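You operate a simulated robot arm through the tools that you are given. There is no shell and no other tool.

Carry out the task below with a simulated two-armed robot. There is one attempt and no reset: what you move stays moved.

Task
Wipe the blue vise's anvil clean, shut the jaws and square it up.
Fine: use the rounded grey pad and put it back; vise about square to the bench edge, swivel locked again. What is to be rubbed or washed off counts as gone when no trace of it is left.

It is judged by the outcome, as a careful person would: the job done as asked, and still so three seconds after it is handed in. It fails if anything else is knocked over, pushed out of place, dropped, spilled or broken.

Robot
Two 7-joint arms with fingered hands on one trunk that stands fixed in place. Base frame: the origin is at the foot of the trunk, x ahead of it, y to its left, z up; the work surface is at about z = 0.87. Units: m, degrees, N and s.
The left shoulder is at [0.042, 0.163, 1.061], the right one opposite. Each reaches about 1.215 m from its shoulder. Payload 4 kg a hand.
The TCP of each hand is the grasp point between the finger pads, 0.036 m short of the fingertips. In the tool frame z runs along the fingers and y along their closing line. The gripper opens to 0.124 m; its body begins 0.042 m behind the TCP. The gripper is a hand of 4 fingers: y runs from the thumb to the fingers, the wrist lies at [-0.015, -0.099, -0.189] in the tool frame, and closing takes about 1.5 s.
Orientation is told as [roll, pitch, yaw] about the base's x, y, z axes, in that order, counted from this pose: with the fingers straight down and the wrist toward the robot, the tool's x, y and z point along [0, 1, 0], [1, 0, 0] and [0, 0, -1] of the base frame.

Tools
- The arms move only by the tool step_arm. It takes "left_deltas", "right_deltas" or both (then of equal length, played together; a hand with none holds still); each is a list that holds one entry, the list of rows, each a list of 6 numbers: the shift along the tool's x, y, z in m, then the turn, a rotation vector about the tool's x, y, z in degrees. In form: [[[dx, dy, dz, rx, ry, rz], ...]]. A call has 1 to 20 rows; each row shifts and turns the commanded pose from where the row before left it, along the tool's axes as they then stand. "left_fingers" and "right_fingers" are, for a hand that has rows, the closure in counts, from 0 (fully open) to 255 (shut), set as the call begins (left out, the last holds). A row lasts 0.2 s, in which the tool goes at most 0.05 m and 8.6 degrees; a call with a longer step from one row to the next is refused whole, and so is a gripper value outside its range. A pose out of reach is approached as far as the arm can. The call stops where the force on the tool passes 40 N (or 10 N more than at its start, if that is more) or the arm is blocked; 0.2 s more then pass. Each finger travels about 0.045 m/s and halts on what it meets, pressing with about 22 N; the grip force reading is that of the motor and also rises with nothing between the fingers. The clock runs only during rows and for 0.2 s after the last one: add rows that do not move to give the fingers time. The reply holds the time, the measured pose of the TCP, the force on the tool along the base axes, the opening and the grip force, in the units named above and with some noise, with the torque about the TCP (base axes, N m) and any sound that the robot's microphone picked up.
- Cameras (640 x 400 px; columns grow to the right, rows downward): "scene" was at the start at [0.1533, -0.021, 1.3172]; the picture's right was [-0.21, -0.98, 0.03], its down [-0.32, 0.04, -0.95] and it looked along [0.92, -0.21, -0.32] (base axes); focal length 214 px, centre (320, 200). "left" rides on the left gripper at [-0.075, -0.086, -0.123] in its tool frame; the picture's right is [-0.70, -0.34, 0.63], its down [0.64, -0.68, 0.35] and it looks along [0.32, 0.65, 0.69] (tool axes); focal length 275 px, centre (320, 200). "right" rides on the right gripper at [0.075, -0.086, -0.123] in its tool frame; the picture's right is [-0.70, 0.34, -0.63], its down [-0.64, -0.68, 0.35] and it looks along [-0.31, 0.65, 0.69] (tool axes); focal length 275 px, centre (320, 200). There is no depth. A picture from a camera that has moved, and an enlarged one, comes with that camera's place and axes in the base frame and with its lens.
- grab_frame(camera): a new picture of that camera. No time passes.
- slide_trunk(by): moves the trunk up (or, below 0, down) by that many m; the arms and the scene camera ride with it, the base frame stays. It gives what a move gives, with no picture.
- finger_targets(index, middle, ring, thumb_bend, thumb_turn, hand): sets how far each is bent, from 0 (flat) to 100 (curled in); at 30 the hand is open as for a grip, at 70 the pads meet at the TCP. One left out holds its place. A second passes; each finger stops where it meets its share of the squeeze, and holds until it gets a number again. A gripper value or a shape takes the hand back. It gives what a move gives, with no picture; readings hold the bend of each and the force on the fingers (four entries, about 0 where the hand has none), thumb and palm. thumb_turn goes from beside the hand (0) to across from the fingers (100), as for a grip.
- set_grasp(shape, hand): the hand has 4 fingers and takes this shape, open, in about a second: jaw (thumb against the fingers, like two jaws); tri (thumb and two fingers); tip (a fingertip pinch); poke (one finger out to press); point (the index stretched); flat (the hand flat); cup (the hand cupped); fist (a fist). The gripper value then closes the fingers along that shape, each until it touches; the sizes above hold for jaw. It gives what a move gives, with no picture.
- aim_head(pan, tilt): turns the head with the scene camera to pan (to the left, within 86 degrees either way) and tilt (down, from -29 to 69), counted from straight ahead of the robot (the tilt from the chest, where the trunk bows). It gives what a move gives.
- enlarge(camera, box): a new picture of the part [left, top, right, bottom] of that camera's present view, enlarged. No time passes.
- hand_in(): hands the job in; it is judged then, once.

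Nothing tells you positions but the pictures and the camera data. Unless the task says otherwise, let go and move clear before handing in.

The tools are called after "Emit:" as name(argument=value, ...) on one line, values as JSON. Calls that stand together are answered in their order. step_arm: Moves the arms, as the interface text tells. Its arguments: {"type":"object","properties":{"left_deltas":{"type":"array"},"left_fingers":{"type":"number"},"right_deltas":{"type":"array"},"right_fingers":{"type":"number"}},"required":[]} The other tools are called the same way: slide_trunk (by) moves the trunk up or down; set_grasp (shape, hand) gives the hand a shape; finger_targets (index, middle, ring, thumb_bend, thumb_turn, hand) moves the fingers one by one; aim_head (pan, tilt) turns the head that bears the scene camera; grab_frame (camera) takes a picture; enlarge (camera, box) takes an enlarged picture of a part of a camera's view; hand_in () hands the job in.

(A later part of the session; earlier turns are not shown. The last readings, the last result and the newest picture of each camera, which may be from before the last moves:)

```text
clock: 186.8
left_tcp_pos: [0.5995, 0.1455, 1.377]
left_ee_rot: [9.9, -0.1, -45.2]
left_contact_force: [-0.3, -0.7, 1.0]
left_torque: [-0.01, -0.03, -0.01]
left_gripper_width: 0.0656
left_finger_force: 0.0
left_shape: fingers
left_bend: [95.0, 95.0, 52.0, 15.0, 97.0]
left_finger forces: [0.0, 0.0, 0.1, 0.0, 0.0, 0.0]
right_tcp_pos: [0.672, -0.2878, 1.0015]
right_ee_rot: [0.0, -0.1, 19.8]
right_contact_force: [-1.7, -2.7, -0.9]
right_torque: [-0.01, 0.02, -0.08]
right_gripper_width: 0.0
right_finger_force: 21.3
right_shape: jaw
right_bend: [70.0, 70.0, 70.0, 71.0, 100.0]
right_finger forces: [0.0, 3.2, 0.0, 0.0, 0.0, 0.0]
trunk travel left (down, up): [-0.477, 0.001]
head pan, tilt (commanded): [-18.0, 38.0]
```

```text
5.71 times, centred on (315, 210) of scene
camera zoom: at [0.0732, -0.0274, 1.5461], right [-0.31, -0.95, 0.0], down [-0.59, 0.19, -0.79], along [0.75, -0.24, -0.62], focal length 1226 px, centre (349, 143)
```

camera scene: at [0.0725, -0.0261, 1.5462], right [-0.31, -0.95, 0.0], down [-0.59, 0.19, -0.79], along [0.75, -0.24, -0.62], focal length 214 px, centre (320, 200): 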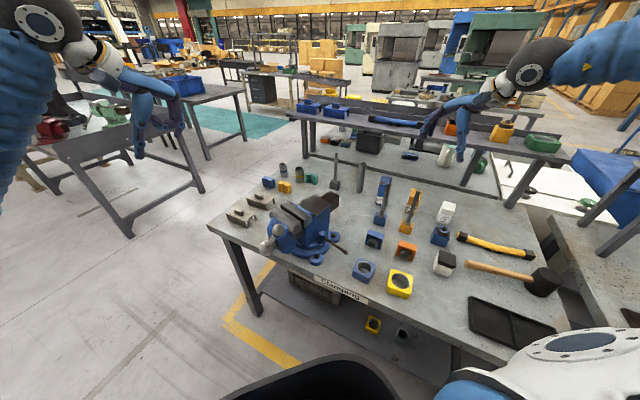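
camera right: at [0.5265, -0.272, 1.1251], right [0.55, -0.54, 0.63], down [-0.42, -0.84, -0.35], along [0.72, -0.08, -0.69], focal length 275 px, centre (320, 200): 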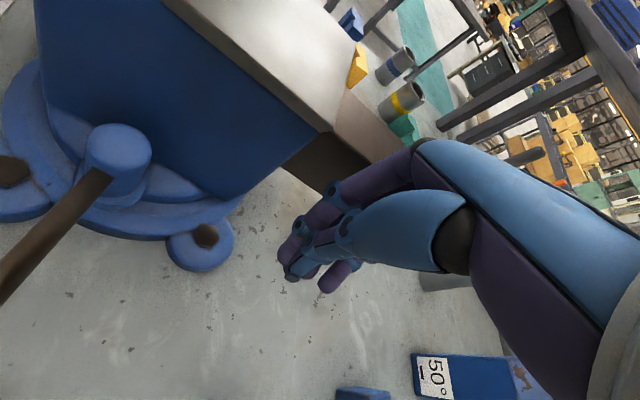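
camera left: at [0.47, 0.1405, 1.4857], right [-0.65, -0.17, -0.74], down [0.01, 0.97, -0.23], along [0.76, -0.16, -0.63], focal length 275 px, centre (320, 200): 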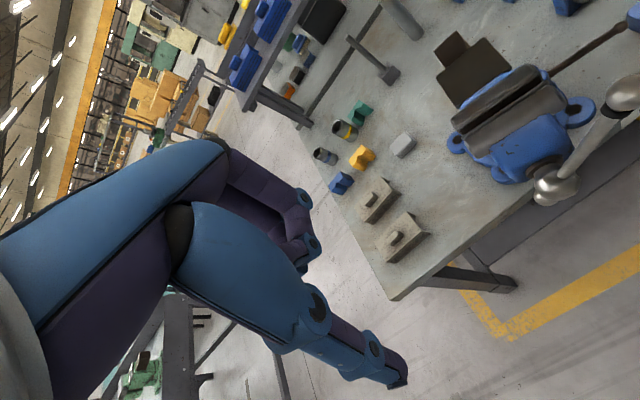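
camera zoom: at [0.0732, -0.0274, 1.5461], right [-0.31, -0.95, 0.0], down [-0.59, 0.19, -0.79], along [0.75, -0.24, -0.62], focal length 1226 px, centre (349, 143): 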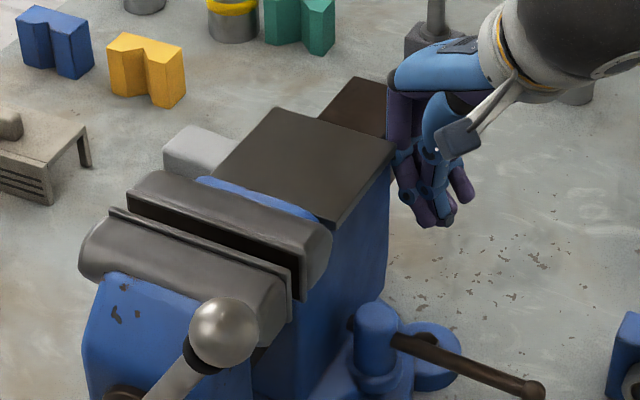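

Square within about 1°. For locking, the left hand needs room at the lever, so I'll change the right hand's hold: grip the rear bar's end from above (holding the vise still) with the wrist farther away. First back off and rise.

Emit:
step_arm(right_deltas=[[[-0.0038, -0.0196, 0, 0, 0, 0], [-0.0019, -0.0098, 0, 0, 0, 0], [0, 0, -0.04, 0, 0, 0], [0, 0, -0.04, 0, 0, 0], [0, 0, -0.04, 0, 0, 0], [0, 0, -0.04, 0, 0, 0]]])

Emit:
step_arm(right_deltas=[[[0, 0.0385, 0, 0, 0, 0], [0, 0.0385, 0, 0, 0, 0], [0, 0.0385, 0, 0, 0, 0]]], right_fingers=0)

Emit:
step_arm(right_deltas=[[[0, 0, 0, 0, 0, -6], [0, 0, 0, 0, 0, -6]]])

Emit:
enlarge(camera="scene", box=[230, 120, 400, 250])

Emit:
grab_frame(camera="right")

```text
clock: 188.2
left_tcp_pos: [0.5977, 0.1469, 1.3767]
left_ee_rot: [9.8, -0.2, -45.2]
left_contact_force: [0.2, 1.1, -0.6]
left_torque: [-0.04, 0.02, 0.0]
left_gripper_width: 0.0657
left_finger_force: 0.0
left_shape: fingers
left_bend: [95.0, 95.0, 52.0, 15.0, 97.0]
left_finger forces: [0.0, 0.1, 0.0, 0.1, 0.1, 0.0]
right_tcp_pos: [0.6454, -0.3045, 1.1633]
right_ee_rot: [-0.1, 0.0, 19.8]
right_contact_force: [0.0, -0.2, 0.3]
right_torque: [-0.04, -0.02, 0.03]
right_gripper_width: 0.0
right_finger_force: 21.6
right_shape: jaw
right_bend: [70.0, 70.0, 70.0, 71.0, 100.0]
right_finger forces: [0.1, 0.0, 0.0, 0.0, 0.0, 0.0]
trunk travel left (down, up): [-0.477, 0.001]
head pan, tilt (commanded): [-18.0, 38.0]
```

```text
clock: 189.0
left_tcp_pos: [0.6002, 0.1437, 1.3753]
left_ee_rot: [9.8, -0.1, -45.2]
left_contact_force: [0.2, -0.1, -0.1]
left_torque: [0.0, 0.03, 0.0]
left_gripper_width: 0.0658
left_finger_force: 0.1
left_shape: fingers
left_bend: [95.0, 95.0, 52.0, 15.0, 97.0]
left_finger forces: [0.0, 0.0, 0.0, 0.1, 0.0, 0.1]
right_tcp_pos: [0.7562, -0.2659, 1.1609]
right_ee_rot: [0.3, 0.1, 19.7]
right_contact_force: [0.1, 0.3, 0.3]
right_torque: [-0.02, 0.02, 0.01]
right_gripper_width: 0.1239
right_finger_force: 0.0
right_shape: jaw
right_bend: [30.0, 30.0, 30.0, 30.0, 98.0]
right_finger forces: [0.0, 0.0, 0.1, 0.0, 0.0, 0.1]
trunk travel left (down, up): [-0.477, 0.001]
head pan, tilt (commanded): [-18.0, 38.0]
```

```text
clock: 189.6
left_tcp_pos: [0.6003, 0.1421, 1.3758]
left_ee_rot: [9.8, 0.0, -45.2]
left_contact_force: [-0.3, -0.3, -0.4]
left_torque: [0.04, -0.01, -0.01]
left_gripper_width: 0.0656
left_finger_force: 0.1
left_shape: fingers
left_bend: [95.0, 95.0, 52.0, 15.0, 97.0]
left_finger forces: [0.0, 0.1, 0.1, 0.0, 0.0, 0.0]
right_tcp_pos: [0.7552, -0.2653, 1.1605]
right_ee_rot: [0.1, 0.0, 31.8]
right_contact_force: [0.8, -1.0, -0.5]
right_torque: [0.0, -0.02, -0.07]
right_gripper_width: 0.1236
right_finger_force: 0.0
right_shape: jaw
right_bend: [30.0, 30.0, 30.0, 30.0, 98.0]
right_finger forces: [0.1, 0.1, 0.0, 0.1, 0.0, 0.0]
trunk travel left (down, up): [-0.477, 0.001]
head pan, tilt (commanded): [-18.0, 38.0]
```

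```text
3.08 times, centred on (315, 185) of scene
camera zoom: at [0.074, -0.029, 1.546], right [-0.31, -0.95, 0.0], down [-0.59, 0.19, -0.79], along [0.75, -0.24, -0.62], focal length 660 px, centre (335, 246)
```

zoom: 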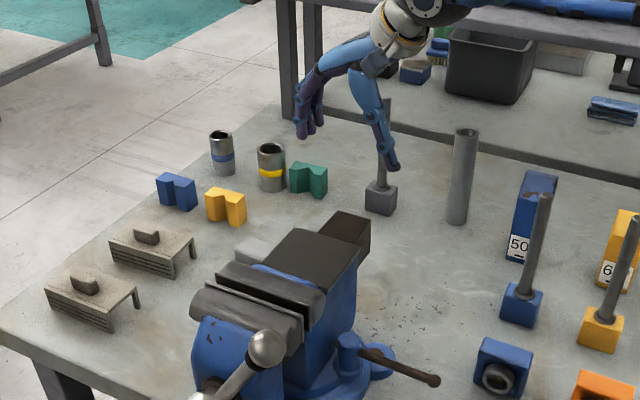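

```text
taken
camera right: at [0.643, -0.2467, 1.2842], right [0.65, -0.42, 0.63], down [-0.24, -0.91, -0.35], along [0.72, 0.08, -0.69], focal length 275 px, centre (320, 200)
```

right: 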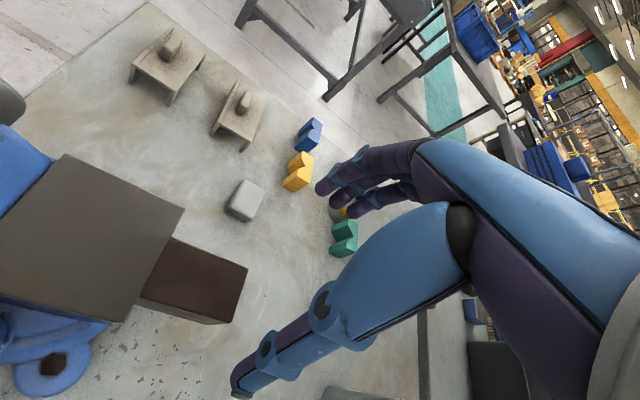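

The right hand is over the bar end at yaw 32°. I'll turn a bit more toward 45° and centre over the bar.

Emit:
step_arm(right_deltas=[[[0, 0, 0, 0, 0, -5]]])

Emit:
step_arm(right_deltas=[[[0, 0, 0, 0, 0, -4]]])

```text
clock: 190.0
left_tcp_pos: [0.5995, 0.142, 1.3752]
left_ee_rot: [9.9, -0.1, -45.3]
left_contact_force: [0.0, -0.3, 0.2]
left_torque: [0.03, 0.01, 0.03]
left_gripper_width: 0.0653
left_finger_force: 0.1
left_shape: fingers
left_bend: [95.0, 95.0, 52.0, 15.0, 97.0]
left_finger forces: [0.0, 0.0, 0.1, 0.0, 0.0, 0.0]
right_tcp_pos: [0.7542, -0.2662, 1.161]
right_ee_rot: [0.2, 0.0, 36.9]
right_contact_force: [-0.6, 0.8, -0.1]
right_torque: [-0.01, 0.02, -0.01]
right_gripper_width: 0.1235
right_finger_force: 0.0
right_shape: jaw
right_bend: [30.0, 30.0, 30.0, 30.0, 98.0]
right_finger forces: [0.0, 0.0, 0.0, 0.0, 0.1, 0.0]
trunk travel left (down, up): [-0.477, 0.001]
head pan, tilt (commanded): [-18.0, 38.0]
```

```text
clock: 190.4
left_tcp_pos: [0.6004, 0.1429, 1.3749]
left_ee_rot: [9.8, 0.0, -45.2]
left_contact_force: [0.5, 0.1, 0.0]
left_torque: [0.0, 0.01, 0.01]
left_gripper_width: 0.0655
left_finger_force: 0.1
left_shape: fingers
left_bend: [95.0, 95.0, 52.0, 15.0, 97.0]
left_finger forces: [0.1, 0.0, 0.1, 0.0, 0.0, 0.0]
right_tcp_pos: [0.7515, -0.2542, 1.1575]
right_ee_rot: [0.5, 0.0, 39.9]
right_contact_force: [0.8, -0.6, 0.1]
right_torque: [0.03, 0.04, -0.01]
right_gripper_width: 0.1239
right_finger_force: 0.1
right_shape: jaw
right_bend: [30.0, 30.0, 30.0, 30.0, 98.0]
right_finger forces: [0.1, 0.0, 0.1, 0.0, 0.0, 0.1]
right hand out of reach, approached as far as the arm can: row 1
trunk travel left (down, up): [-0.477, 0.001]
head pan, tilt (commanded): [-18.0, 38.0]
```

At the limit; backing off to ~35° and lowering a little to look.

Emit:
step_arm(right_deltas=[[[0, 0, 0, 0, 0, 5], [0.002, -0.008, 0.03, 0, 0, 0]]])

Emit:
grab_frame(camera="right")

Emit:
enlarge(camera="left", box=[440, 0, 640, 150])

```text
clock: 191.0
left_tcp_pos: [0.6, 0.1433, 1.3758]
left_ee_rot: [9.8, 0.0, -45.3]
left_contact_force: [-0.4, 0.1, -0.4]
left_torque: [0.04, -0.01, -0.01]
left_gripper_width: 0.0654
left_finger_force: 0.1
left_shape: fingers
left_bend: [95.0, 95.0, 52.0, 15.0, 97.0]
left_finger forces: [0.1, 0.1, 0.1, 0.0, 0.0, 0.0]
right_tcp_pos: [0.7434, -0.2542, 1.1286]
right_ee_rot: [0.1, -0.1, 35.7]
right_contact_force: [-0.3, -0.2, -1.5]
right_torque: [0.02, -0.01, 0.05]
right_gripper_width: 0.1238
right_finger_force: 0.2
right_shape: jaw
right_bend: [30.0, 30.0, 30.0, 30.0, 98.0]
right_finger forces: [0.1, 0.0, 0.1, 0.1, 0.0, 0.0]
trunk travel left (down, up): [-0.477, 0.001]
head pan, tilt (commanded): [-18.0, 38.0]
```

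```text
taken
camera right: at [0.6293, -0.2428, 1.251], right [0.68, -0.37, 0.63], down [-0.18, -0.92, -0.35], along [0.71, 0.12, -0.69], focal length 275 px, centre (320, 200)
```

right: 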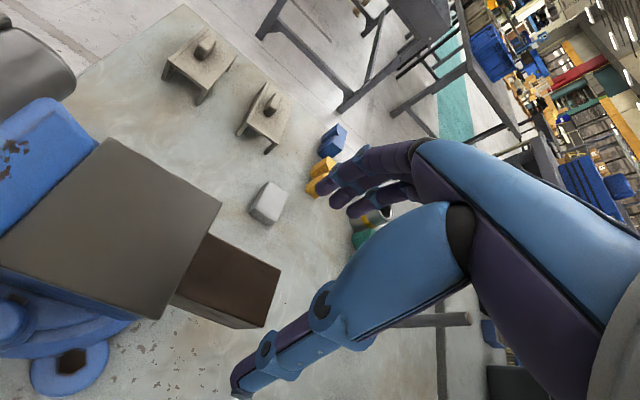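

```text
2.67 times, centred on (540, 75) of left
camera zoom: at [0.4713, 0.1377, 1.4854], right [-0.65, -0.17, -0.74], down [0.01, 0.97, -0.23], along [0.76, -0.16, -0.63], focal length 734 px, centre (-267, 533)
```

zoom: 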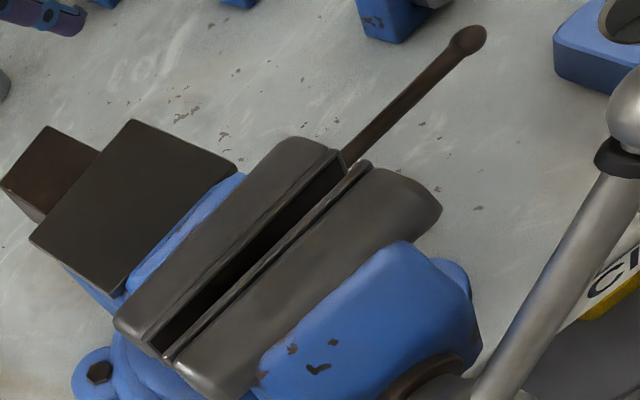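

Bar end is centred near (0.75, −0.27). Adjusting and descending astride it.

Emit:
step_arm(right_deltas=[[[-0.0047, -0.0051, 0.03, 0, 0, 0], [0, 0, 0.03, 0, 0, 0], [0, 0, 0.03, 0, 0, 0], [0, 0, 0.02, 0, 0, 0]]])

Emit:
grab_frame(camera="right")

Emit:
enlarge(camera="scene", box=[270, 150, 370, 230])

```text
clock: 192.0
left_tcp_pos: [0.5986, 0.1448, 1.3764]
left_ee_rot: [9.8, -0.1, -45.3]
left_contact_force: [0.7, 0.1, 0.2]
left_torque: [-0.01, 0.03, 0.01]
left_gripper_width: 0.0656
left_finger_force: 0.0
left_shape: fingers
left_bend: [95.0, 95.0, 52.0, 15.0, 97.0]
left_finger forces: [0.1, 0.1, 0.1, 0.0, 0.1, 0.0]
right_tcp_pos: [0.7418, -0.2601, 1.0168]
right_ee_rot: [0.0, 0.1, 35.7]
right_contact_force: [0.2, 0.3, 0.0]
right_torque: [0.0, 0.01, 0.01]
right_gripper_width: 0.1238
right_finger_force: 0.1
right_shape: jaw
right_bend: [30.0, 30.0, 30.0, 30.0, 98.0]
right_finger forces: [0.1, 0.0, 0.0, 0.0, 0.0, 0.1]
trunk travel left (down, up): [-0.477, 0.001]
head pan, tilt (commanded): [-18.0, 38.0]
```

```text
taken
camera right: at [0.6283, -0.2483, 1.1403], right [0.68, -0.37, 0.63], down [-0.18, -0.92, -0.35], along [0.71, 0.12, -0.69], focal length 275 px, centre (320, 200)
```

right: 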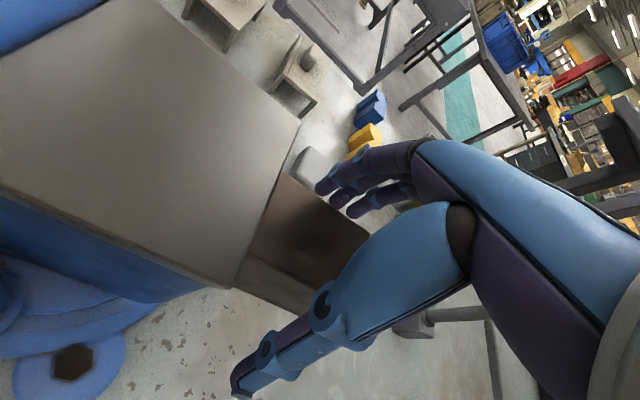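

```text
5.00 times, centred on (320, 190) of scene
camera zoom: at [0.0736, -0.0276, 1.5461], right [-0.31, -0.95, 0.0], down [-0.59, 0.19, -0.79], along [0.75, -0.24, -0.62], focal length 1072 px, centre (320, 250)
```

zoom: 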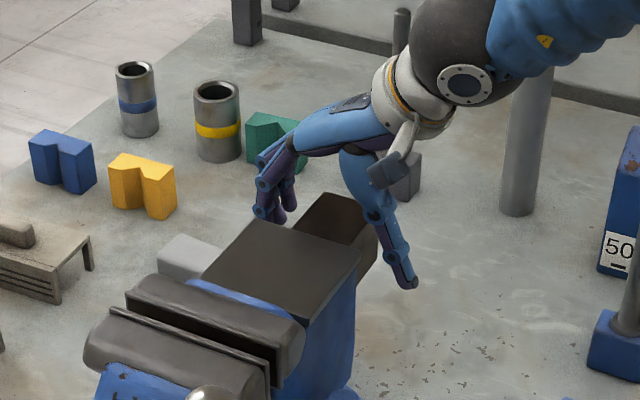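

Straddling the bar with no contact. Closing gently to hold it.

Emit:
step_arm(right_deltas=[[[0, 0, 0, 0, 0, 0], [0, 0, 0, 0, 0, 0], [0, 0, 0, 0, 0, 0], [0, 0, 0, 0, 0, 0], [0, 0, 0, 0, 0, 0], [0, 0, 0, 0, 0, 0], [0, 0, 0, 0, 0, 0]]], right_fingers=255)

Emit:
enlarge(camera="left", box=[490, 20, 640, 190])

Emit:
enlarge(camera="scene", box=[270, 175, 360, 245])

```text
clock: 193.6
left_tcp_pos: [0.5984, 0.1451, 1.377]
left_ee_rot: [9.9, -0.1, -45.1]
left_contact_force: [0.0, 0.2, 0.3]
left_torque: [0.01, 0.0, 0.0]
left_gripper_width: 0.0658
left_finger_force: 0.1
left_shape: fingers
left_bend: [95.0, 95.0, 52.0, 15.0, 97.0]
left_finger forces: [0.1, 0.0, 0.1, 0.0, 0.0, 0.1]
right_tcp_pos: [0.741, -0.259, 1.0167]
right_ee_rot: [0.1, -0.1, 35.8]
right_contact_force: [-5.0, -2.6, 0.1]
right_torque: [0.55, -0.62, 0.22]
right_gripper_width: 0.0721
right_finger_force: 22.1
right_shape: jaw
right_bend: [45.0, 47.0, 51.0, 47.0, 100.0]
right_finger forces: [12.5, 6.9, 1.3, 0.0, 25.0, 0.1]
trunk travel left (down, up): [-0.477, 0.001]
head pan, tilt (commanded): [-18.0, 38.0]
```

```text
2.35 times, centred on (565, 105) of left
camera zoom: at [0.4699, 0.1385, 1.4858], right [-0.65, -0.17, -0.74], down [0.01, 0.97, -0.23], along [0.76, -0.16, -0.63], focal length 648 px, centre (-256, 424)
```

zoom: 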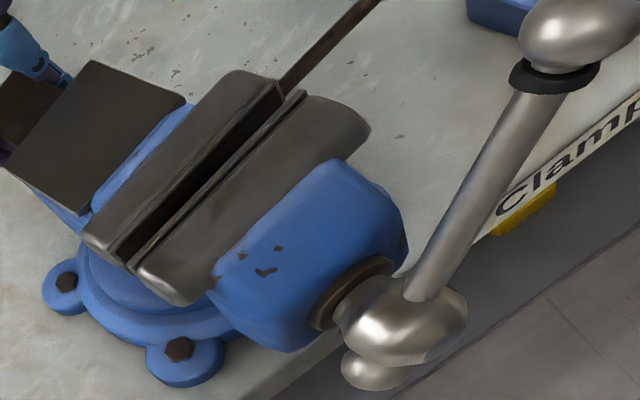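

```text
5.71 times, centred on (315, 210) of scene
camera zoom: at [0.0725, -0.0281, 1.5462], right [-0.31, -0.95, 0.0], down [-0.59, 0.19, -0.79], along [0.75, -0.24, -0.62], focal length 1226 px, centre (349, 143)
```

zoom: 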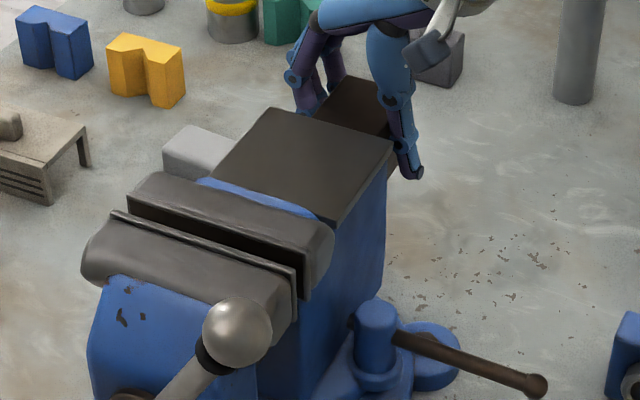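

Holding well; the vise is square within ~1°. Now the left hand: normal jaw shape, remove the lean, and go over to the lever (which now points away from the vise toward the right-front).

Emit:
finger_targets(hand="left", index=45, middle=45, ring=45, thumb_bend=45, thumb_turn=98)

Emit:
step_arm(left_deltas=[[[0, 0, 0, 0, -4.9, 0], [0, 0, 0, 0, -4.9, 0], [-0.034, 0.0255, 0.0077, 0, 0, 0], [-0.034, 0.0255, 0.0077, 0, 0, 0], [-0.034, 0.0255, 0.0077, 0, 0, 0], [-0.034, 0.0255, 0.0077, 0, 0, 0], [-0.034, 0.0255, 0.0077, 0, 0, 0], [-0.034, 0.0255, 0.0077, 0, 0, 0]]])

Emit:
step_arm(left_deltas=[[[-0.034, 0.0255, 0.0077, 0, 0, 0], [-0.034, 0.0255, 0.0077, 0, 0, 0], [-0.034, 0.0255, 0.0077, 0, 0, 0], [-0.034, 0.0255, 0.0077, 0, 0, 0]]])

Emit:
grab_frame(camera="left")

Emit:
grab_frame(camera="scene")

```text
clock: 194.6
left_tcp_pos: [0.5997, 0.1443, 1.376]
left_ee_rot: [9.8, -0.1, -45.2]
left_contact_force: [0.3, 0.3, -0.9]
left_torque: [0.01, -0.01, -0.02]
left_gripper_width: 0.0773
left_finger_force: 0.1
left_shape: fingers
left_bend: [45.0, 45.0, 45.0, 45.0, 97.0]
left_finger forces: [0.1, 0.0, 0.1, 0.1, 0.0, 0.0]
right_tcp_pos: [0.7412, -0.2593, 1.0178]
right_ee_rot: [0.0, 0.0, 35.7]
right_contact_force: [-3.6, -2.8, -0.6]
right_torque: [0.59, -0.64, 0.26]
right_gripper_width: 0.0722
right_finger_force: 21.8
right_shape: jaw
right_bend: [45.0, 47.0, 51.0, 47.0, 100.0]
right_finger forces: [12.5, 7.1, 1.2, 0.1, 25.0, 0.0]
trunk travel left (down, up): [-0.477, 0.001]
head pan, tilt (commanded): [-18.0, 38.0]
```

```text
clock: 196.4
left_tcp_pos: [0.5618, -0.1098, 1.3283]
left_ee_rot: [0.1, 0.0, -45.1]
left_contact_force: [-0.7, -0.1, 0.9]
left_torque: [0.01, 0.03, 0.0]
left_gripper_width: 0.0773
left_finger_force: 0.0
left_shape: fingers
left_bend: [45.0, 45.0, 45.0, 45.0, 97.0]
left_finger forces: [0.0, 0.0, 0.0, 0.1, 0.1, 0.0]
right_tcp_pos: [0.7419, -0.2598, 1.0183]
right_ee_rot: [0.1, -0.1, 35.8]
right_contact_force: [-1.8, 0.3, 0.6]
right_torque: [0.61, -0.58, 0.23]
right_gripper_width: 0.0724
right_finger_force: 22.1
right_shape: jaw
right_bend: [45.0, 47.0, 51.0, 47.0, 100.0]
right_finger forces: [13.3, 7.6, 1.0, 0.0, 22.3, 0.1]
trunk travel left (down, up): [-0.477, 0.001]
head pan, tilt (commanded): [-18.0, 38.0]
```

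```text
clock: 197.4
left_tcp_pos: [0.5396, -0.2779, 1.2983]
left_ee_rot: [0.0, 0.0, -45.2]
left_contact_force: [0.8, -0.5, 0.5]
left_torque: [0.03, -0.01, -0.03]
left_gripper_width: 0.0774
left_finger_force: 0.0
left_shape: fingers
left_bend: [45.0, 45.0, 45.0, 45.0, 97.0]
left_finger forces: [0.1, 0.1, 0.0, 0.1, 0.1, 0.1]
right_tcp_pos: [0.7414, -0.2601, 1.0179]
right_ee_rot: [0.1, -0.2, 35.8]
right_contact_force: [-3.8, 0.8, 0.9]
right_torque: [0.6, -0.59, 0.25]
right_gripper_width: 0.0727
right_finger_force: 21.7
right_shape: jaw
right_bend: [45.0, 46.0, 51.0, 47.0, 100.0]
right_finger forces: [13.1, 7.5, 0.9, 0.0, 22.5, 0.1]
trunk travel left (down, up): [-0.477, 0.001]
head pan, tilt (commanded): [-18.0, 38.0]
```

```text
taken
camera left: at [0.4251, -0.2692, 1.4218], right [-0.73, -0.25, -0.63], down [-0.02, 0.94, -0.35], along [0.68, -0.24, -0.69], focal length 275 px, centre (320, 200)
```

left: 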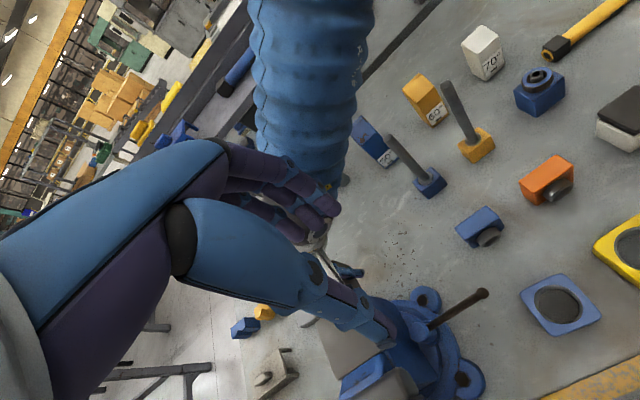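

```text
taken
camera scene: at [0.0725, -0.0294, 1.5461], right [-0.31, -0.95, 0.0], down [-0.59, 0.19, -0.79], along [0.75, -0.24, -0.62], focal length 214 px, centre (320, 200)
```

scene: 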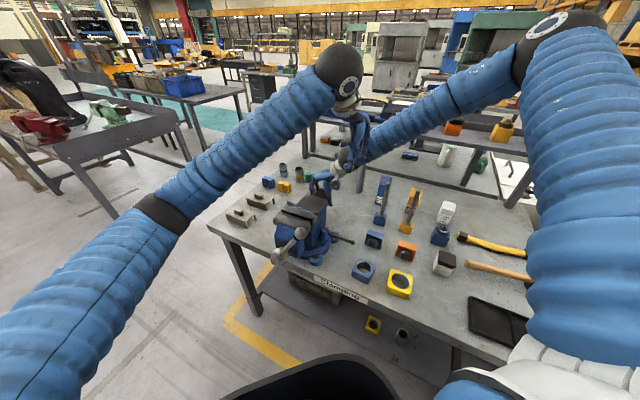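

The hands have a few cm of clearance. Shifting slightly toward the lever's end and descending in two checked stages.

Emit:
step_arm(left_deltas=[[[-0.0153, -0.0011, 0.02, 0, 0, 0], [0, 0, 0.04, 0, 0, 0], [0, 0, 0.04, 0, 0, 0], [0, 0, 0.04, 0, 0, 0]]])

Emit:
step_arm(left_deltas=[[[0, 0, 0.04, 0, 0, 0], [0, 0, 0.04, 0, 0, 0], [0, 0, 0.04, 0, 0, 0]]])

Emit:
grab_frame(camera="left")

Emit:
grab_frame(camera="right")

```text
clock: 198.4
left_tcp_pos: [0.5278, -0.2868, 1.1566]
left_ee_rot: [0.0, -0.1, -45.3]
left_contact_force: [0.4, 0.5, -0.6]
left_torque: [0.01, 0.04, -0.02]
left_gripper_width: 0.0774
left_finger_force: 0.0
left_shape: fingers
left_bend: [45.0, 45.0, 45.0, 45.0, 97.0]
left_finger forces: [0.0, 0.1, 0.0, 0.0, 0.0, 0.0]
right_tcp_pos: [0.7411, -0.2597, 1.0174]
right_ee_rot: [0.0, -0.1, 35.7]
right_contact_force: [-2.3, -1.0, -0.1]
right_torque: [0.6, -0.62, 0.23]
right_gripper_width: 0.073
right_finger_force: 22.6
right_shape: jaw
right_bend: [45.0, 46.0, 51.0, 47.0, 100.0]
right_finger forces: [12.8, 7.3, 1.2, 0.0, 23.2, 0.1]
trunk travel left (down, up): [-0.477, 0.001]
head pan, tilt (commanded): [-18.0, 38.0]
```

```text
clock: 199.2
left_tcp_pos: [0.5267, -0.2856, 1.0352]
left_ee_rot: [0.0, -0.1, -45.4]
left_contact_force: [-0.4, 0.7, -0.8]
left_torque: [0.03, -0.03, 0.02]
left_gripper_width: 0.0776
left_finger_force: 0.0
left_shape: fingers
left_bend: [45.0, 45.0, 45.0, 45.0, 97.0]
left_finger forces: [0.0, 0.0, 0.1, 0.0, 0.1, 0.0]
right_tcp_pos: [0.7416, -0.2592, 1.0177]
right_ee_rot: [-0.1, -0.2, 35.8]
right_contact_force: [-0.3, -3.0, 0.2]
right_torque: [0.55, -0.63, 0.2]
right_gripper_width: 0.073
right_finger_force: 21.3
right_shape: jaw
right_bend: [45.0, 46.0, 51.0, 47.0, 100.0]
right_finger forces: [13.0, 7.6, 1.6, 0.0, 22.4, 0.0]
trunk travel left (down, up): [-0.477, 0.001]
head pan, tilt (commanded): [-18.0, 38.0]
```

```text
taken
camera left: at [0.4122, -0.2776, 1.16], right [-0.73, -0.25, -0.63], down [-0.02, 0.94, -0.35], along [0.68, -0.24, -0.69], focal length 275 px, centre (320, 200)
```

left: 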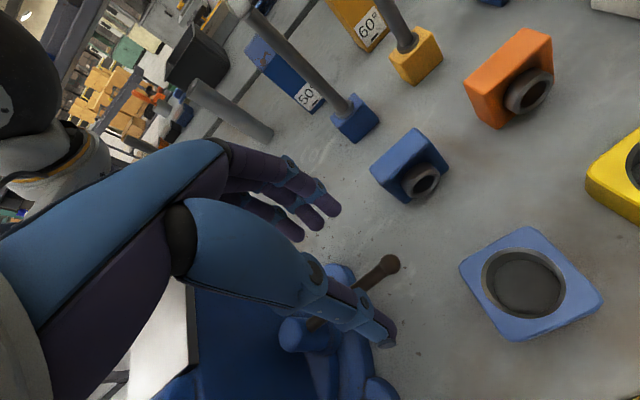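

```text
taken
camera right: at [0.628, -0.2489, 1.1411], right [0.68, -0.37, 0.63], down [-0.18, -0.92, -0.35], along [0.71, 0.12, -0.69], focal length 275 px, centre (320, 200)
```

right: 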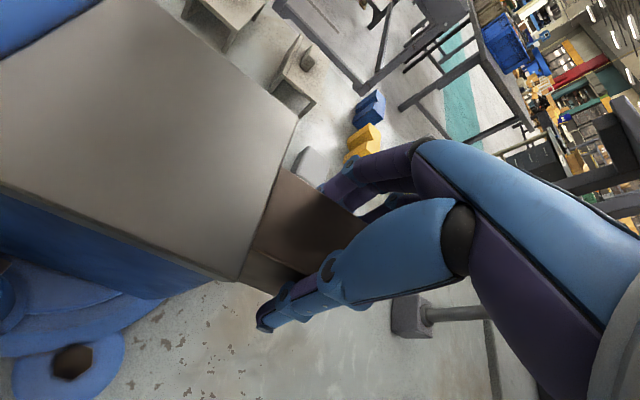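

Lever lies between thumb and fingers. Descending the last 7 cm around it.

Emit:
step_arm(left_deltas=[[[0, 0.002, 0.03, 0, 0, 0], [0, 0, 0.025, 0, 0, 0], [0, 0, 0.014, 0, 0, 0]]])

Emit:
enlarge(camera="left", box=[240, 140, 480, 380])

```text
clock: 200.0
left_tcp_pos: [0.5281, -0.2868, 0.9675]
left_ee_rot: [0.1, 0.0, -45.1]
left_contact_force: [-1.1, -0.3, -0.5]
left_torque: [0.01, 0.0, 0.0]
left_gripper_width: 0.0771
left_finger_force: 0.1
left_shape: fingers
left_bend: [45.0, 45.0, 45.0, 45.0, 97.0]
left_finger forces: [0.0, 0.1, 0.1, 0.0, 0.0, 0.1]
right_tcp_pos: [0.7416, -0.2616, 1.0175]
right_ee_rot: [0.0, -0.1, 35.6]
right_contact_force: [5.9, -8.1, 2.9]
right_torque: [0.45, -0.68, 0.08]
right_gripper_width: 0.0728
right_finger_force: 22.0
right_shape: jaw
right_bend: [45.0, 46.0, 51.0, 47.0, 100.0]
right_finger forces: [12.9, 7.7, 3.5, 0.0, 22.7, 0.1]
trunk travel left (down, up): [-0.477, 0.001]
head pan, tilt (commanded): [-18.0, 38.0]
```

```text
1.67 times, centred on (360, 260) of left
camera zoom: at [0.4133, -0.279, 1.0913], right [-0.73, -0.25, -0.63], down [-0.02, 0.94, -0.35], along [0.68, -0.24, -0.69], focal length 459 px, centre (253, 100)
```

zoom: 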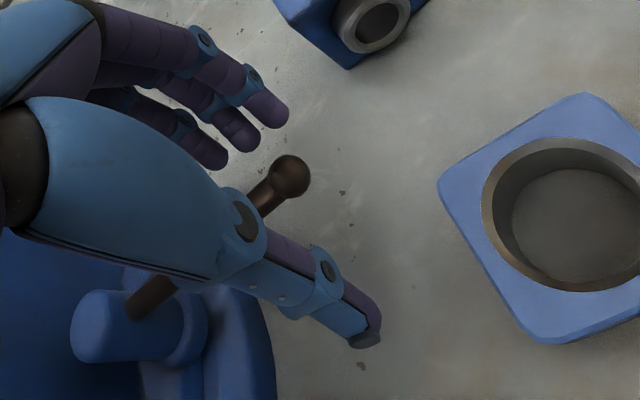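

The right hand suddenly feels ~10 N through the vise; the left forearm may be touching the crank ball, which now sits nearer. Checking.

Emit:
enlarge(camera="scene", box=[220, 130, 400, 280])

Emit:
grab_frame(camera="scene")

```text
2.67 times, centred on (310, 205) of scene
camera zoom: at [0.0733, -0.0288, 1.5461], right [-0.31, -0.95, 0.0], down [-0.59, 0.19, -0.79], along [0.75, -0.24, -0.62], focal length 572 px, centre (347, 187)
```

zoom: 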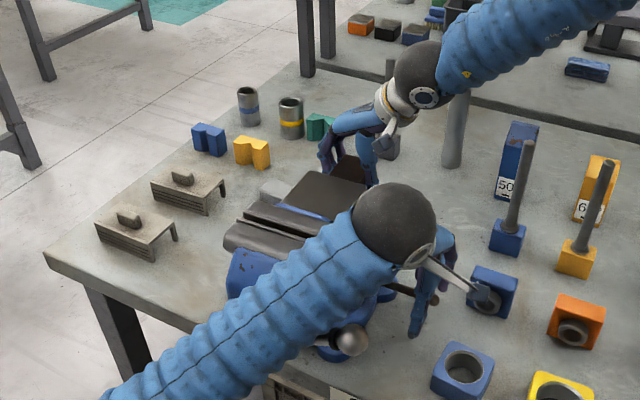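

```text
taken
camera scene: at [0.0733, -0.0288, 1.5461], right [-0.31, -0.95, 0.0], down [-0.59, 0.19, -0.79], along [0.75, -0.24, -0.62], focal length 214 px, centre (320, 200)
```

scene: 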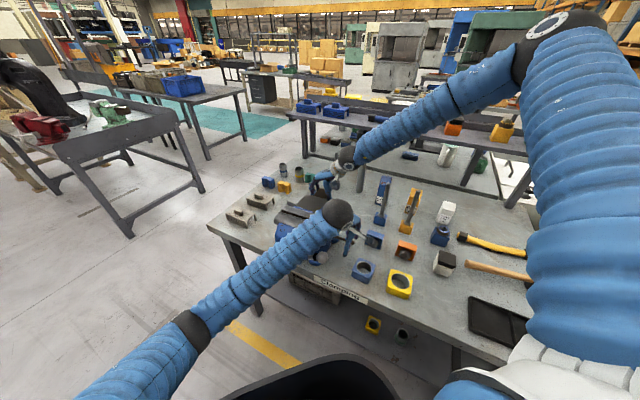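

The forearm nudged the crank handle downward (closing direction), which is harmless. Continuing: pulling the lever back (clockwise) with the finger pads in small steps.

Emit:
step_arm(left_deltas=[[[0, -0.01, 0, 0, 0, 0], [0, -0.01, 0, 0, 0, 0], [0, -0.008, 0, 0, 0, 0]]])

Emit:
step_arm(left_deltas=[[[0, -0.01, 0, 0, 0, 0]]])

Emit:
enlarge(camera="left", box=[240, 140, 480, 380])

```text
clock: 200.8
left_tcp_pos: [0.5088, -0.2664, 0.9674]
left_ee_rot: [0.0, -0.1, -45.3]
left_contact_force: [-0.1, -0.4, -0.6]
left_torque: [-0.02, 0.01, -0.04]
left_gripper_width: 0.0777
left_finger_force: 0.1
left_shape: fingers
left_bend: [45.0, 45.0, 45.0, 45.0, 97.0]
left_finger forces: [0.0, 0.0, 0.1, 0.1, 0.0, 0.1]
right_tcp_pos: [0.7425, -0.2591, 1.0172]
right_ee_rot: [0.0, -0.1, 35.7]
right_contact_force: [7.3, -9.3, 4.8]
right_torque: [0.43, -0.78, 0.0]
right_gripper_width: 0.0731
right_finger_force: 21.8
right_shape: jaw
right_bend: [45.0, 46.0, 51.0, 47.0, 100.0]
right_finger forces: [13.0, 7.7, 4.3, 0.1, 22.8, 0.0]
trunk travel left (down, up): [-0.477, 0.001]
head pan, tilt (commanded): [-18.0, 38.0]
```

```text
clock: 201.2
left_tcp_pos: [0.5018, -0.2592, 0.9676]
left_ee_rot: [0.0, 0.0, -45.2]
left_contact_force: [2.1, -1.2, -0.7]
left_torque: [-0.04, 0.02, 0.03]
left_gripper_width: 0.0802
left_finger_force: 1.2
left_shape: fingers
left_bend: [44.0, 45.0, 45.0, 45.0, 97.0]
left_finger forces: [1.5, 0.0, 0.1, 0.0, 0.0, 0.0]
right_tcp_pos: [0.7427, -0.26, 1.0179]
right_ee_rot: [0.1, -0.1, 35.7]
right_contact_force: [6.8, -11.5, 6.1]
right_torque: [0.42, -0.75, 0.0]
right_gripper_width: 0.0734
right_finger_force: 22.3
right_shape: jaw
right_bend: [45.0, 46.0, 51.0, 47.0, 100.0]
right_finger forces: [12.9, 7.5, 4.4, 0.0, 23.4, 0.0]
trunk travel left (down, up): [-0.477, 0.001]
head pan, tilt (commanded): [-18.0, 38.0]
```

```text
1.67 times, centred on (360, 260) of left
camera zoom: at [0.3867, -0.2524, 1.0915], right [-0.73, -0.25, -0.63], down [-0.02, 0.94, -0.35], along [0.68, -0.24, -0.69], focal length 459 px, centre (253, 100)
```

zoom: 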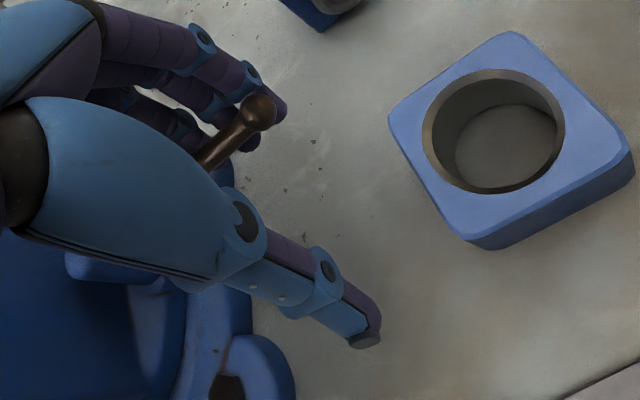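

Index pad has the lever's end (1.5 N). I'll follow the lever's arc while gradually turning the hand with it.

Emit:
step_arm(left_deltas=[[[-0.002, -0.0116, 0, 0, 0, 4], [-0.002, -0.0116, 0, 0, 0, 4]]])

Emit:
enlarge(camera="left", box=[240, 140, 480, 380])

```text
clock: 201.8
left_tcp_pos: [0.4836, -0.2471, 0.9666]
left_ee_rot: [0.0, 0.0, -53.3]
left_contact_force: [1.5, -1.0, -1.2]
left_torque: [-0.01, -0.01, 0.01]
left_gripper_width: 0.0782
left_finger_force: 1.1
left_shape: fingers
left_bend: [45.0, 45.0, 44.0, 45.0, 97.0]
left_finger forces: [0.3, 0.0, 1.7, 0.0, 0.0, 0.0]
right_tcp_pos: [0.742, -0.2607, 1.0174]
right_ee_rot: [0.1, -0.1, 35.7]
right_contact_force: [7.4, -9.7, 7.2]
right_torque: [0.43, -0.79, 0.04]
right_gripper_width: 0.073
right_finger_force: 22.0
right_shape: jaw
right_bend: [45.0, 46.0, 51.0, 47.0, 100.0]
right_finger forces: [13.0, 7.6, 4.3, 0.0, 23.0, 0.0]
trunk travel left (down, up): [-0.477, 0.001]
head pan, tilt (commanded): [-18.0, 38.0]
```

```text
1.67 times, centred on (360, 260) of left
camera zoom: at [0.3708, -0.2228, 1.0918], right [-0.76, -0.15, -0.63], down [0.11, 0.93, -0.35], along [0.64, -0.33, -0.69], focal length 459 px, centre (253, 100)
```

zoom: 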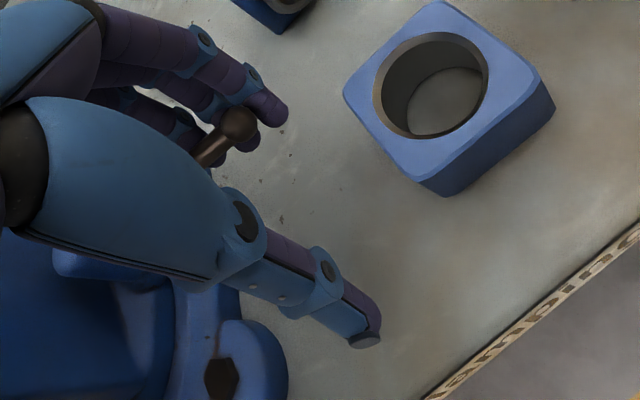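

The lever turns well (now ~218°). Continuing as a rigid rotation about the knob, two rows at a time.

Emit:
step_arm(left_deltas=[[[0.0069, -0.016, 0, 0, 0, 8.5], [0.0069, -0.016, 0, 0, 0, 8.5]]])

Emit:
enlarge(camera="left", box=[240, 140, 480, 380])

Emit:
enlarge(camera="scene", box=[220, 130, 400, 280])

```text
clock: 202.4
left_tcp_pos: [0.4782, -0.2121, 0.9688]
left_ee_rot: [0.0, -0.1, -70.4]
left_contact_force: [0.2, -0.8, -0.1]
left_torque: [-0.02, 0.02, 0.03]
left_gripper_width: 0.0779
left_finger_force: 1.0
left_shape: fingers
left_bend: [45.0, 45.0, 44.0, 45.0, 97.0]
left_finger forces: [0.1, 0.2, 1.4, 0.0, 0.1, 0.0]
right_tcp_pos: [0.7419, -0.2606, 1.0176]
right_ee_rot: [0.1, -0.2, 35.8]
right_contact_force: [8.8, -10.0, 6.4]
right_torque: [0.46, -0.82, 0.0]
right_gripper_width: 0.0733
right_finger_force: 22.1
right_shape: jaw
right_bend: [45.0, 46.0, 51.0, 47.0, 100.0]
right_finger forces: [13.2, 7.8, 4.6, 0.0, 22.7, 0.1]
trunk travel left (down, up): [-0.477, 0.001]
head pan, tilt (commanded): [-18.0, 38.0]
```

```text
1.67 times, centred on (360, 260) of left
camera zoom: at [0.3774, -0.1563, 1.0915], right [-0.77, 0.08, -0.63], down [0.38, 0.86, -0.35], along [0.52, -0.51, -0.69], focal length 459 px, centre (253, 100)
```

zoom: 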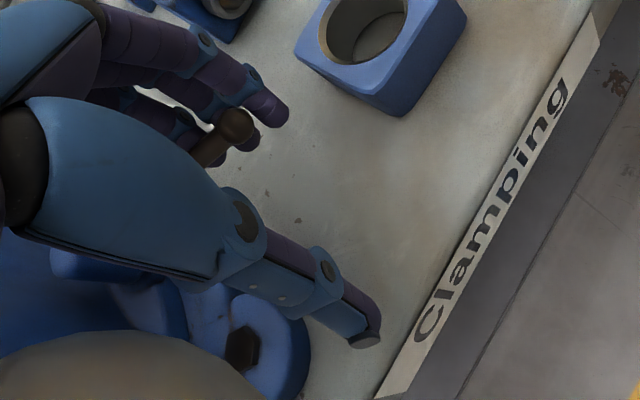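

```text
2.67 times, centred on (310, 205) of scene
camera zoom: at [0.0733, -0.0284, 1.5461], right [-0.31, -0.95, 0.0], down [-0.59, 0.19, -0.79], along [0.75, -0.24, -0.62], focal length 572 px, centre (347, 187)
```

zoom: 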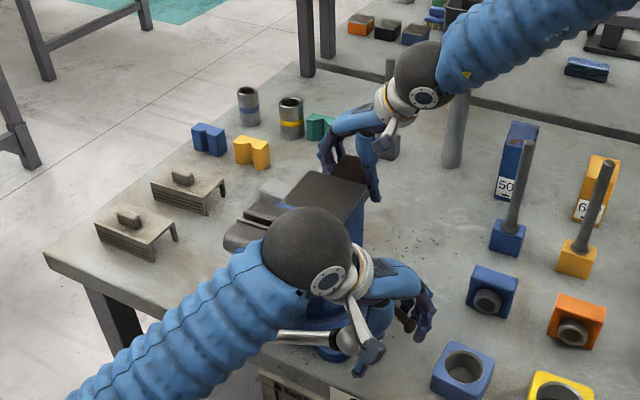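

The lever is now ~201°, but the crank bar is about to obstruct the left hand. I'll lift the left hand away and first push the crank on down (closing direction).

Emit:
step_arm(left_deltas=[[[0, 0.005, -0.01, 0, 0, 0], [0, 0, -0.03, 0, 0, 0], [0, 0, -0.04, 0, 0, 0], [0, 0, -0.04, 0, 0, 0], [0, 0, -0.04, 0, 0, 0], [0, 0, -0.04, 0, 0, 0], [0, 0, -0.04, 0, 0, 0], [0, 0, -0.04, 0, 0, 0]]])

Emit:
grab_frame(camera="left")

Emit:
enlarge(camera="scene", box=[220, 150, 380, 290])

```text
clock: 204.2
left_tcp_pos: [0.4771, -0.2182, 1.2487]
left_ee_rot: [0.0, 0.0, -70.2]
left_contact_force: [0.9, 0.4, 0.3]
left_torque: [0.01, 0.02, 0.0]
left_gripper_width: 0.0777
left_finger_force: 0.1
left_shape: fingers
left_bend: [45.0, 45.0, 45.0, 45.0, 97.0]
left_finger forces: [0.1, 0.1, 0.1, 0.1, 0.0, 0.0]
right_tcp_pos: [0.7412, -0.2604, 1.0173]
right_ee_rot: [0.1, -0.1, 35.6]
right_contact_force: [7.7, -11.2, 7.6]
right_torque: [0.41, -0.78, -0.02]
right_gripper_width: 0.0732
right_finger_force: 22.3
right_shape: jaw
right_bend: [45.0, 46.0, 51.0, 47.0, 100.0]
right_finger forces: [13.0, 7.4, 4.9, 0.1, 23.3, 0.0]
trunk travel left (down, up): [-0.477, 0.001]
head pan, tilt (commanded): [-18.0, 38.0]
```

```text
taken
camera left: at [0.377, -0.1625, 1.3726], right [-0.77, 0.08, -0.63], down [0.38, 0.86, -0.35], along [0.52, -0.5, -0.69], focal length 275 px, centre (320, 200)
```

left: 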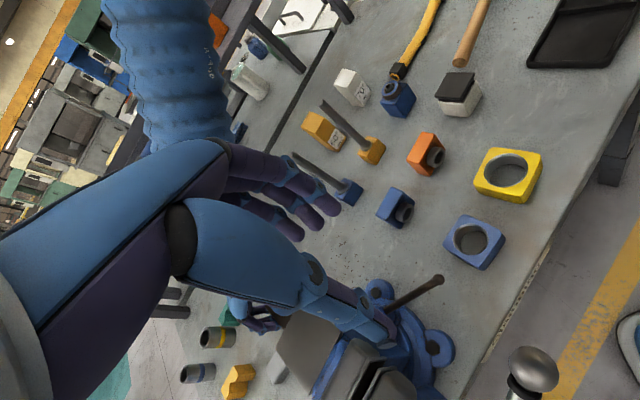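

```text
2.86 times, centred on (300, 220) of scene
camera zoom: at [0.0732, -0.029, 1.5462], right [-0.31, -0.95, 0.0], down [-0.59, 0.19, -0.79], along [0.75, -0.24, -0.62], focal length 613 px, centre (377, 143)
```

zoom: 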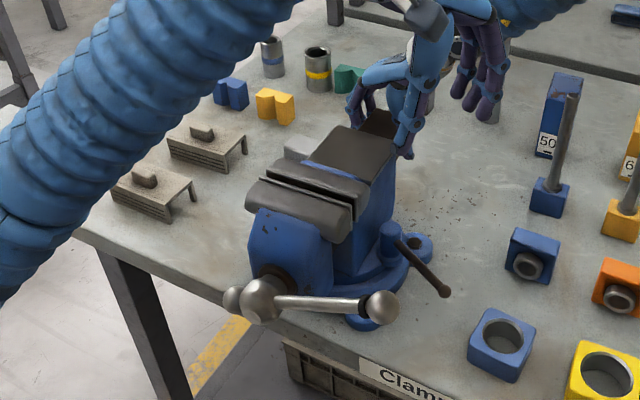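

The crank now points straight to the right (3 o'clock). Let me look at the jaw gap and the lever.

Emit:
enlarge(camera="scene", box=[270, 180, 350, 240])

Emit:
enlarge(camera="left", box=[260, 260, 470, 400])

```text
6.67 times, centred on (310, 210) of scene
camera zoom: at [0.0732, -0.029, 1.5462], right [-0.31, -0.95, 0.0], down [-0.59, 0.19, -0.79], along [0.75, -0.24, -0.62], focal length 1430 px, centre (387, 133)
```

zoom: 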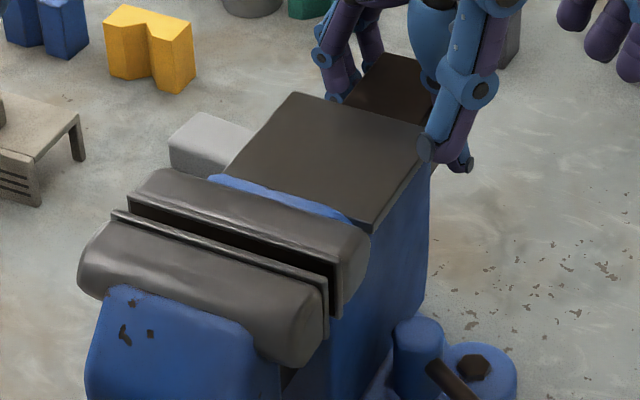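

```text
2.86 times, centred on (365, 330) of left
camera zoom: at [0.377, -0.1625, 1.3726], right [-0.77, 0.08, -0.63], down [0.38, 0.86, -0.35], along [0.52, -0.5, -0.69], focal length 786 px, centre (191, -171)
```

zoom: 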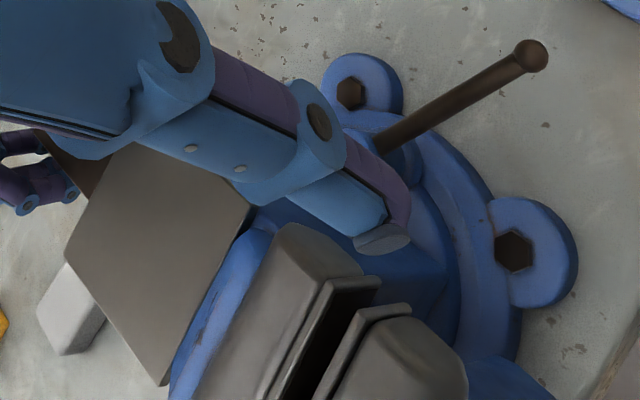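

The gap is still open (~16 mm), so several crank turns will be needed. First I'll finish locking from here: with the hand turned to yaw −20° I can push the lever on with the side of the ring finger, staying clear of the crank.

Emit:
finger_targets(hand="left", thumb_bend=10, index=48, middle=48, ring=48)

Emit:
step_arm(left_deltas=[[[0, 0, 0, 0, 0, -8.4], [0, 0, 0, 0, 0, -8.4], [0, 0, 0, 0, 0, -8.4], [0, 0, 0, 0, 0, -8.4], [0, 0, 0, 0, 0, -8.4], [0, 0, 0, 0, 0, -8.4]]])

Emit:
grab_frame(camera="left")

```text
clock: 205.2
left_tcp_pos: [0.4787, -0.2177, 1.2478]
left_ee_rot: [0.0, 0.1, -70.3]
left_contact_force: [0.6, 1.1, 0.1]
left_torque: [0.01, 0.01, -0.03]
left_gripper_width: 0.0901
left_finger_force: 0.1
left_shape: fingers
left_bend: [48.0, 48.0, 48.0, 10.0, 94.0]
left_finger forces: [0.1, 0.0, 0.0, 0.1, 0.0, 0.0]
right_tcp_pos: [0.741, -0.2606, 1.0176]
right_ee_rot: [0.2, -0.1, 35.7]
right_contact_force: [8.7, -10.5, 6.9]
right_torque: [0.45, -0.79, -0.03]
right_gripper_width: 0.0732
right_finger_force: 21.9
right_shape: jaw
right_bend: [45.0, 46.0, 51.0, 47.0, 100.0]
right_finger forces: [13.1, 7.6, 5.0, 0.1, 22.9, 0.1]
trunk travel left (down, up): [-0.477, 0.001]
head pan, tilt (commanded): [-18.0, 38.0]
```

```text
clock: 206.6
left_tcp_pos: [0.4804, -0.2177, 1.2485]
left_ee_rot: [0.0, -0.1, -19.8]
left_contact_force: [-0.4, -0.1, 0.6]
left_torque: [0.0, 0.01, 0.0]
left_gripper_width: 0.0904
left_finger_force: 0.0
left_shape: fingers
left_bend: [48.0, 48.0, 48.0, 10.0, 94.0]
left_finger forces: [0.0, 0.0, 0.0, 0.0, 0.0, 0.0]
right_tcp_pos: [0.7408, -0.2618, 1.0172]
right_ee_rot: [0.1, 0.0, 35.7]
right_contact_force: [8.0, -10.1, 6.8]
right_torque: [0.46, -0.76, 0.03]
right_gripper_width: 0.0732
right_finger_force: 22.0
right_shape: jaw
right_bend: [45.0, 46.0, 51.0, 47.0, 100.0]
right_finger forces: [13.2, 7.7, 4.8, 0.0, 22.8, 0.0]
trunk travel left (down, up): [-0.477, 0.001]
head pan, tilt (commanded): [-18.0, 38.0]
```

```text
taken
camera left: at [0.3719, -0.2584, 1.3714], right [-0.55, -0.54, -0.63], down [-0.42, 0.84, -0.35], along [0.72, 0.08, -0.69], focal length 275 px, centre (320, 200)
```

left: 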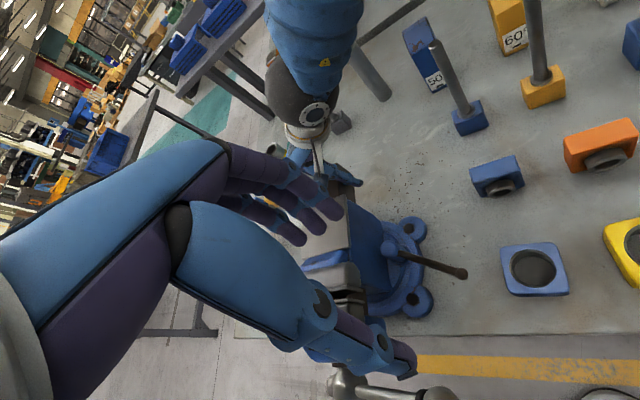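

Emit:
step_arm(left_deltas=[[[-0.0349, 0.0074, 0, 0, 0, 0], [-0.0349, 0.0074, 0, 0, 0, 0], [0, 0, 0.04, 0, 0, 0], [0, 0, 0.04, 0, 0, 0], [0, 0, 0.04, 0, 0, 0], [0, 0, 0.04, 0, 0, 0], [0, 0, 0.04, 0, 0, 0]]])

Emit:
grab_frame(camera="left")

Emit:
enlarge(camera="scene", box=[240, 170, 400, 290])

```text
clock: 208.2
left_tcp_pos: [0.4695, -0.2857, 1.0474]
left_ee_rot: [0.0, 0.0, -19.9]
left_contact_force: [0.4, -0.6, -0.1]
left_torque: [0.01, -0.02, 0.04]
left_gripper_width: 0.0903
left_finger_force: 0.1
left_shape: fingers
left_bend: [48.0, 48.0, 48.0, 10.0, 94.0]
left_finger forces: [0.1, 0.0, 0.0, 0.0, 0.1, 0.1]
right_tcp_pos: [0.7415, -0.2603, 1.0176]
right_ee_rot: [0.2, -0.1, 35.8]
right_contact_force: [8.7, -9.4, 5.7]
right_torque: [0.47, -0.8, 0.04]
right_gripper_width: 0.0733
right_finger_force: 22.1
right_shape: jaw
right_bend: [45.0, 46.0, 51.0, 47.0, 100.0]
right_finger forces: [13.4, 7.7, 4.8, 0.0, 22.4, 0.0]
trunk travel left (down, up): [-0.477, 0.001]
head pan, tilt (commanded): [-18.0, 38.0]
```

```text
taken
camera left: at [0.3629, -0.3266, 1.1708], right [-0.55, -0.54, -0.63], down [-0.42, 0.84, -0.35], along [0.72, 0.08, -0.69], focal length 275 px, centre (320, 200)
```

left: 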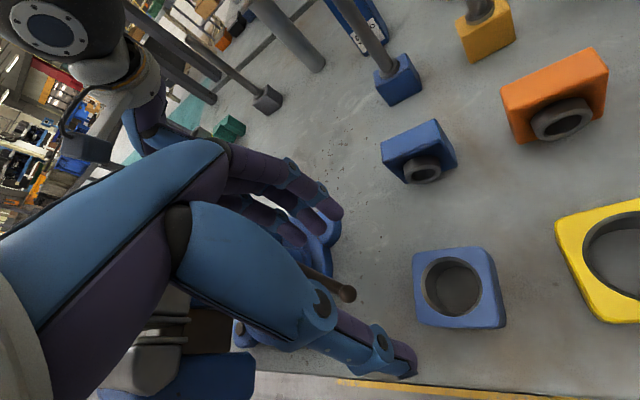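

```text
3.33 times, centred on (320, 230) of scene
camera zoom: at [0.0731, -0.0286, 1.5461], right [-0.31, -0.95, 0.0], down [-0.59, 0.19, -0.79], along [0.75, -0.24, -0.62], focal length 715 px, centre (320, 100)
```

zoom: 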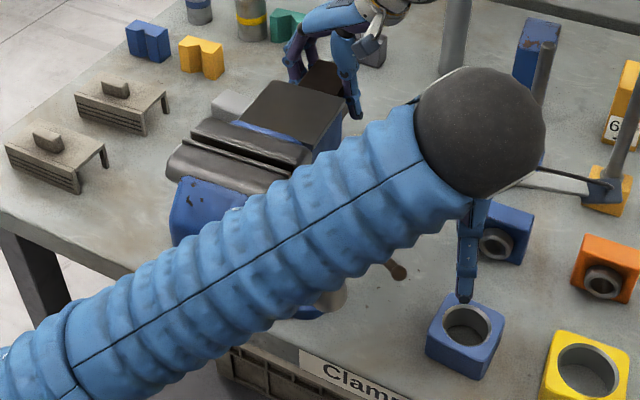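

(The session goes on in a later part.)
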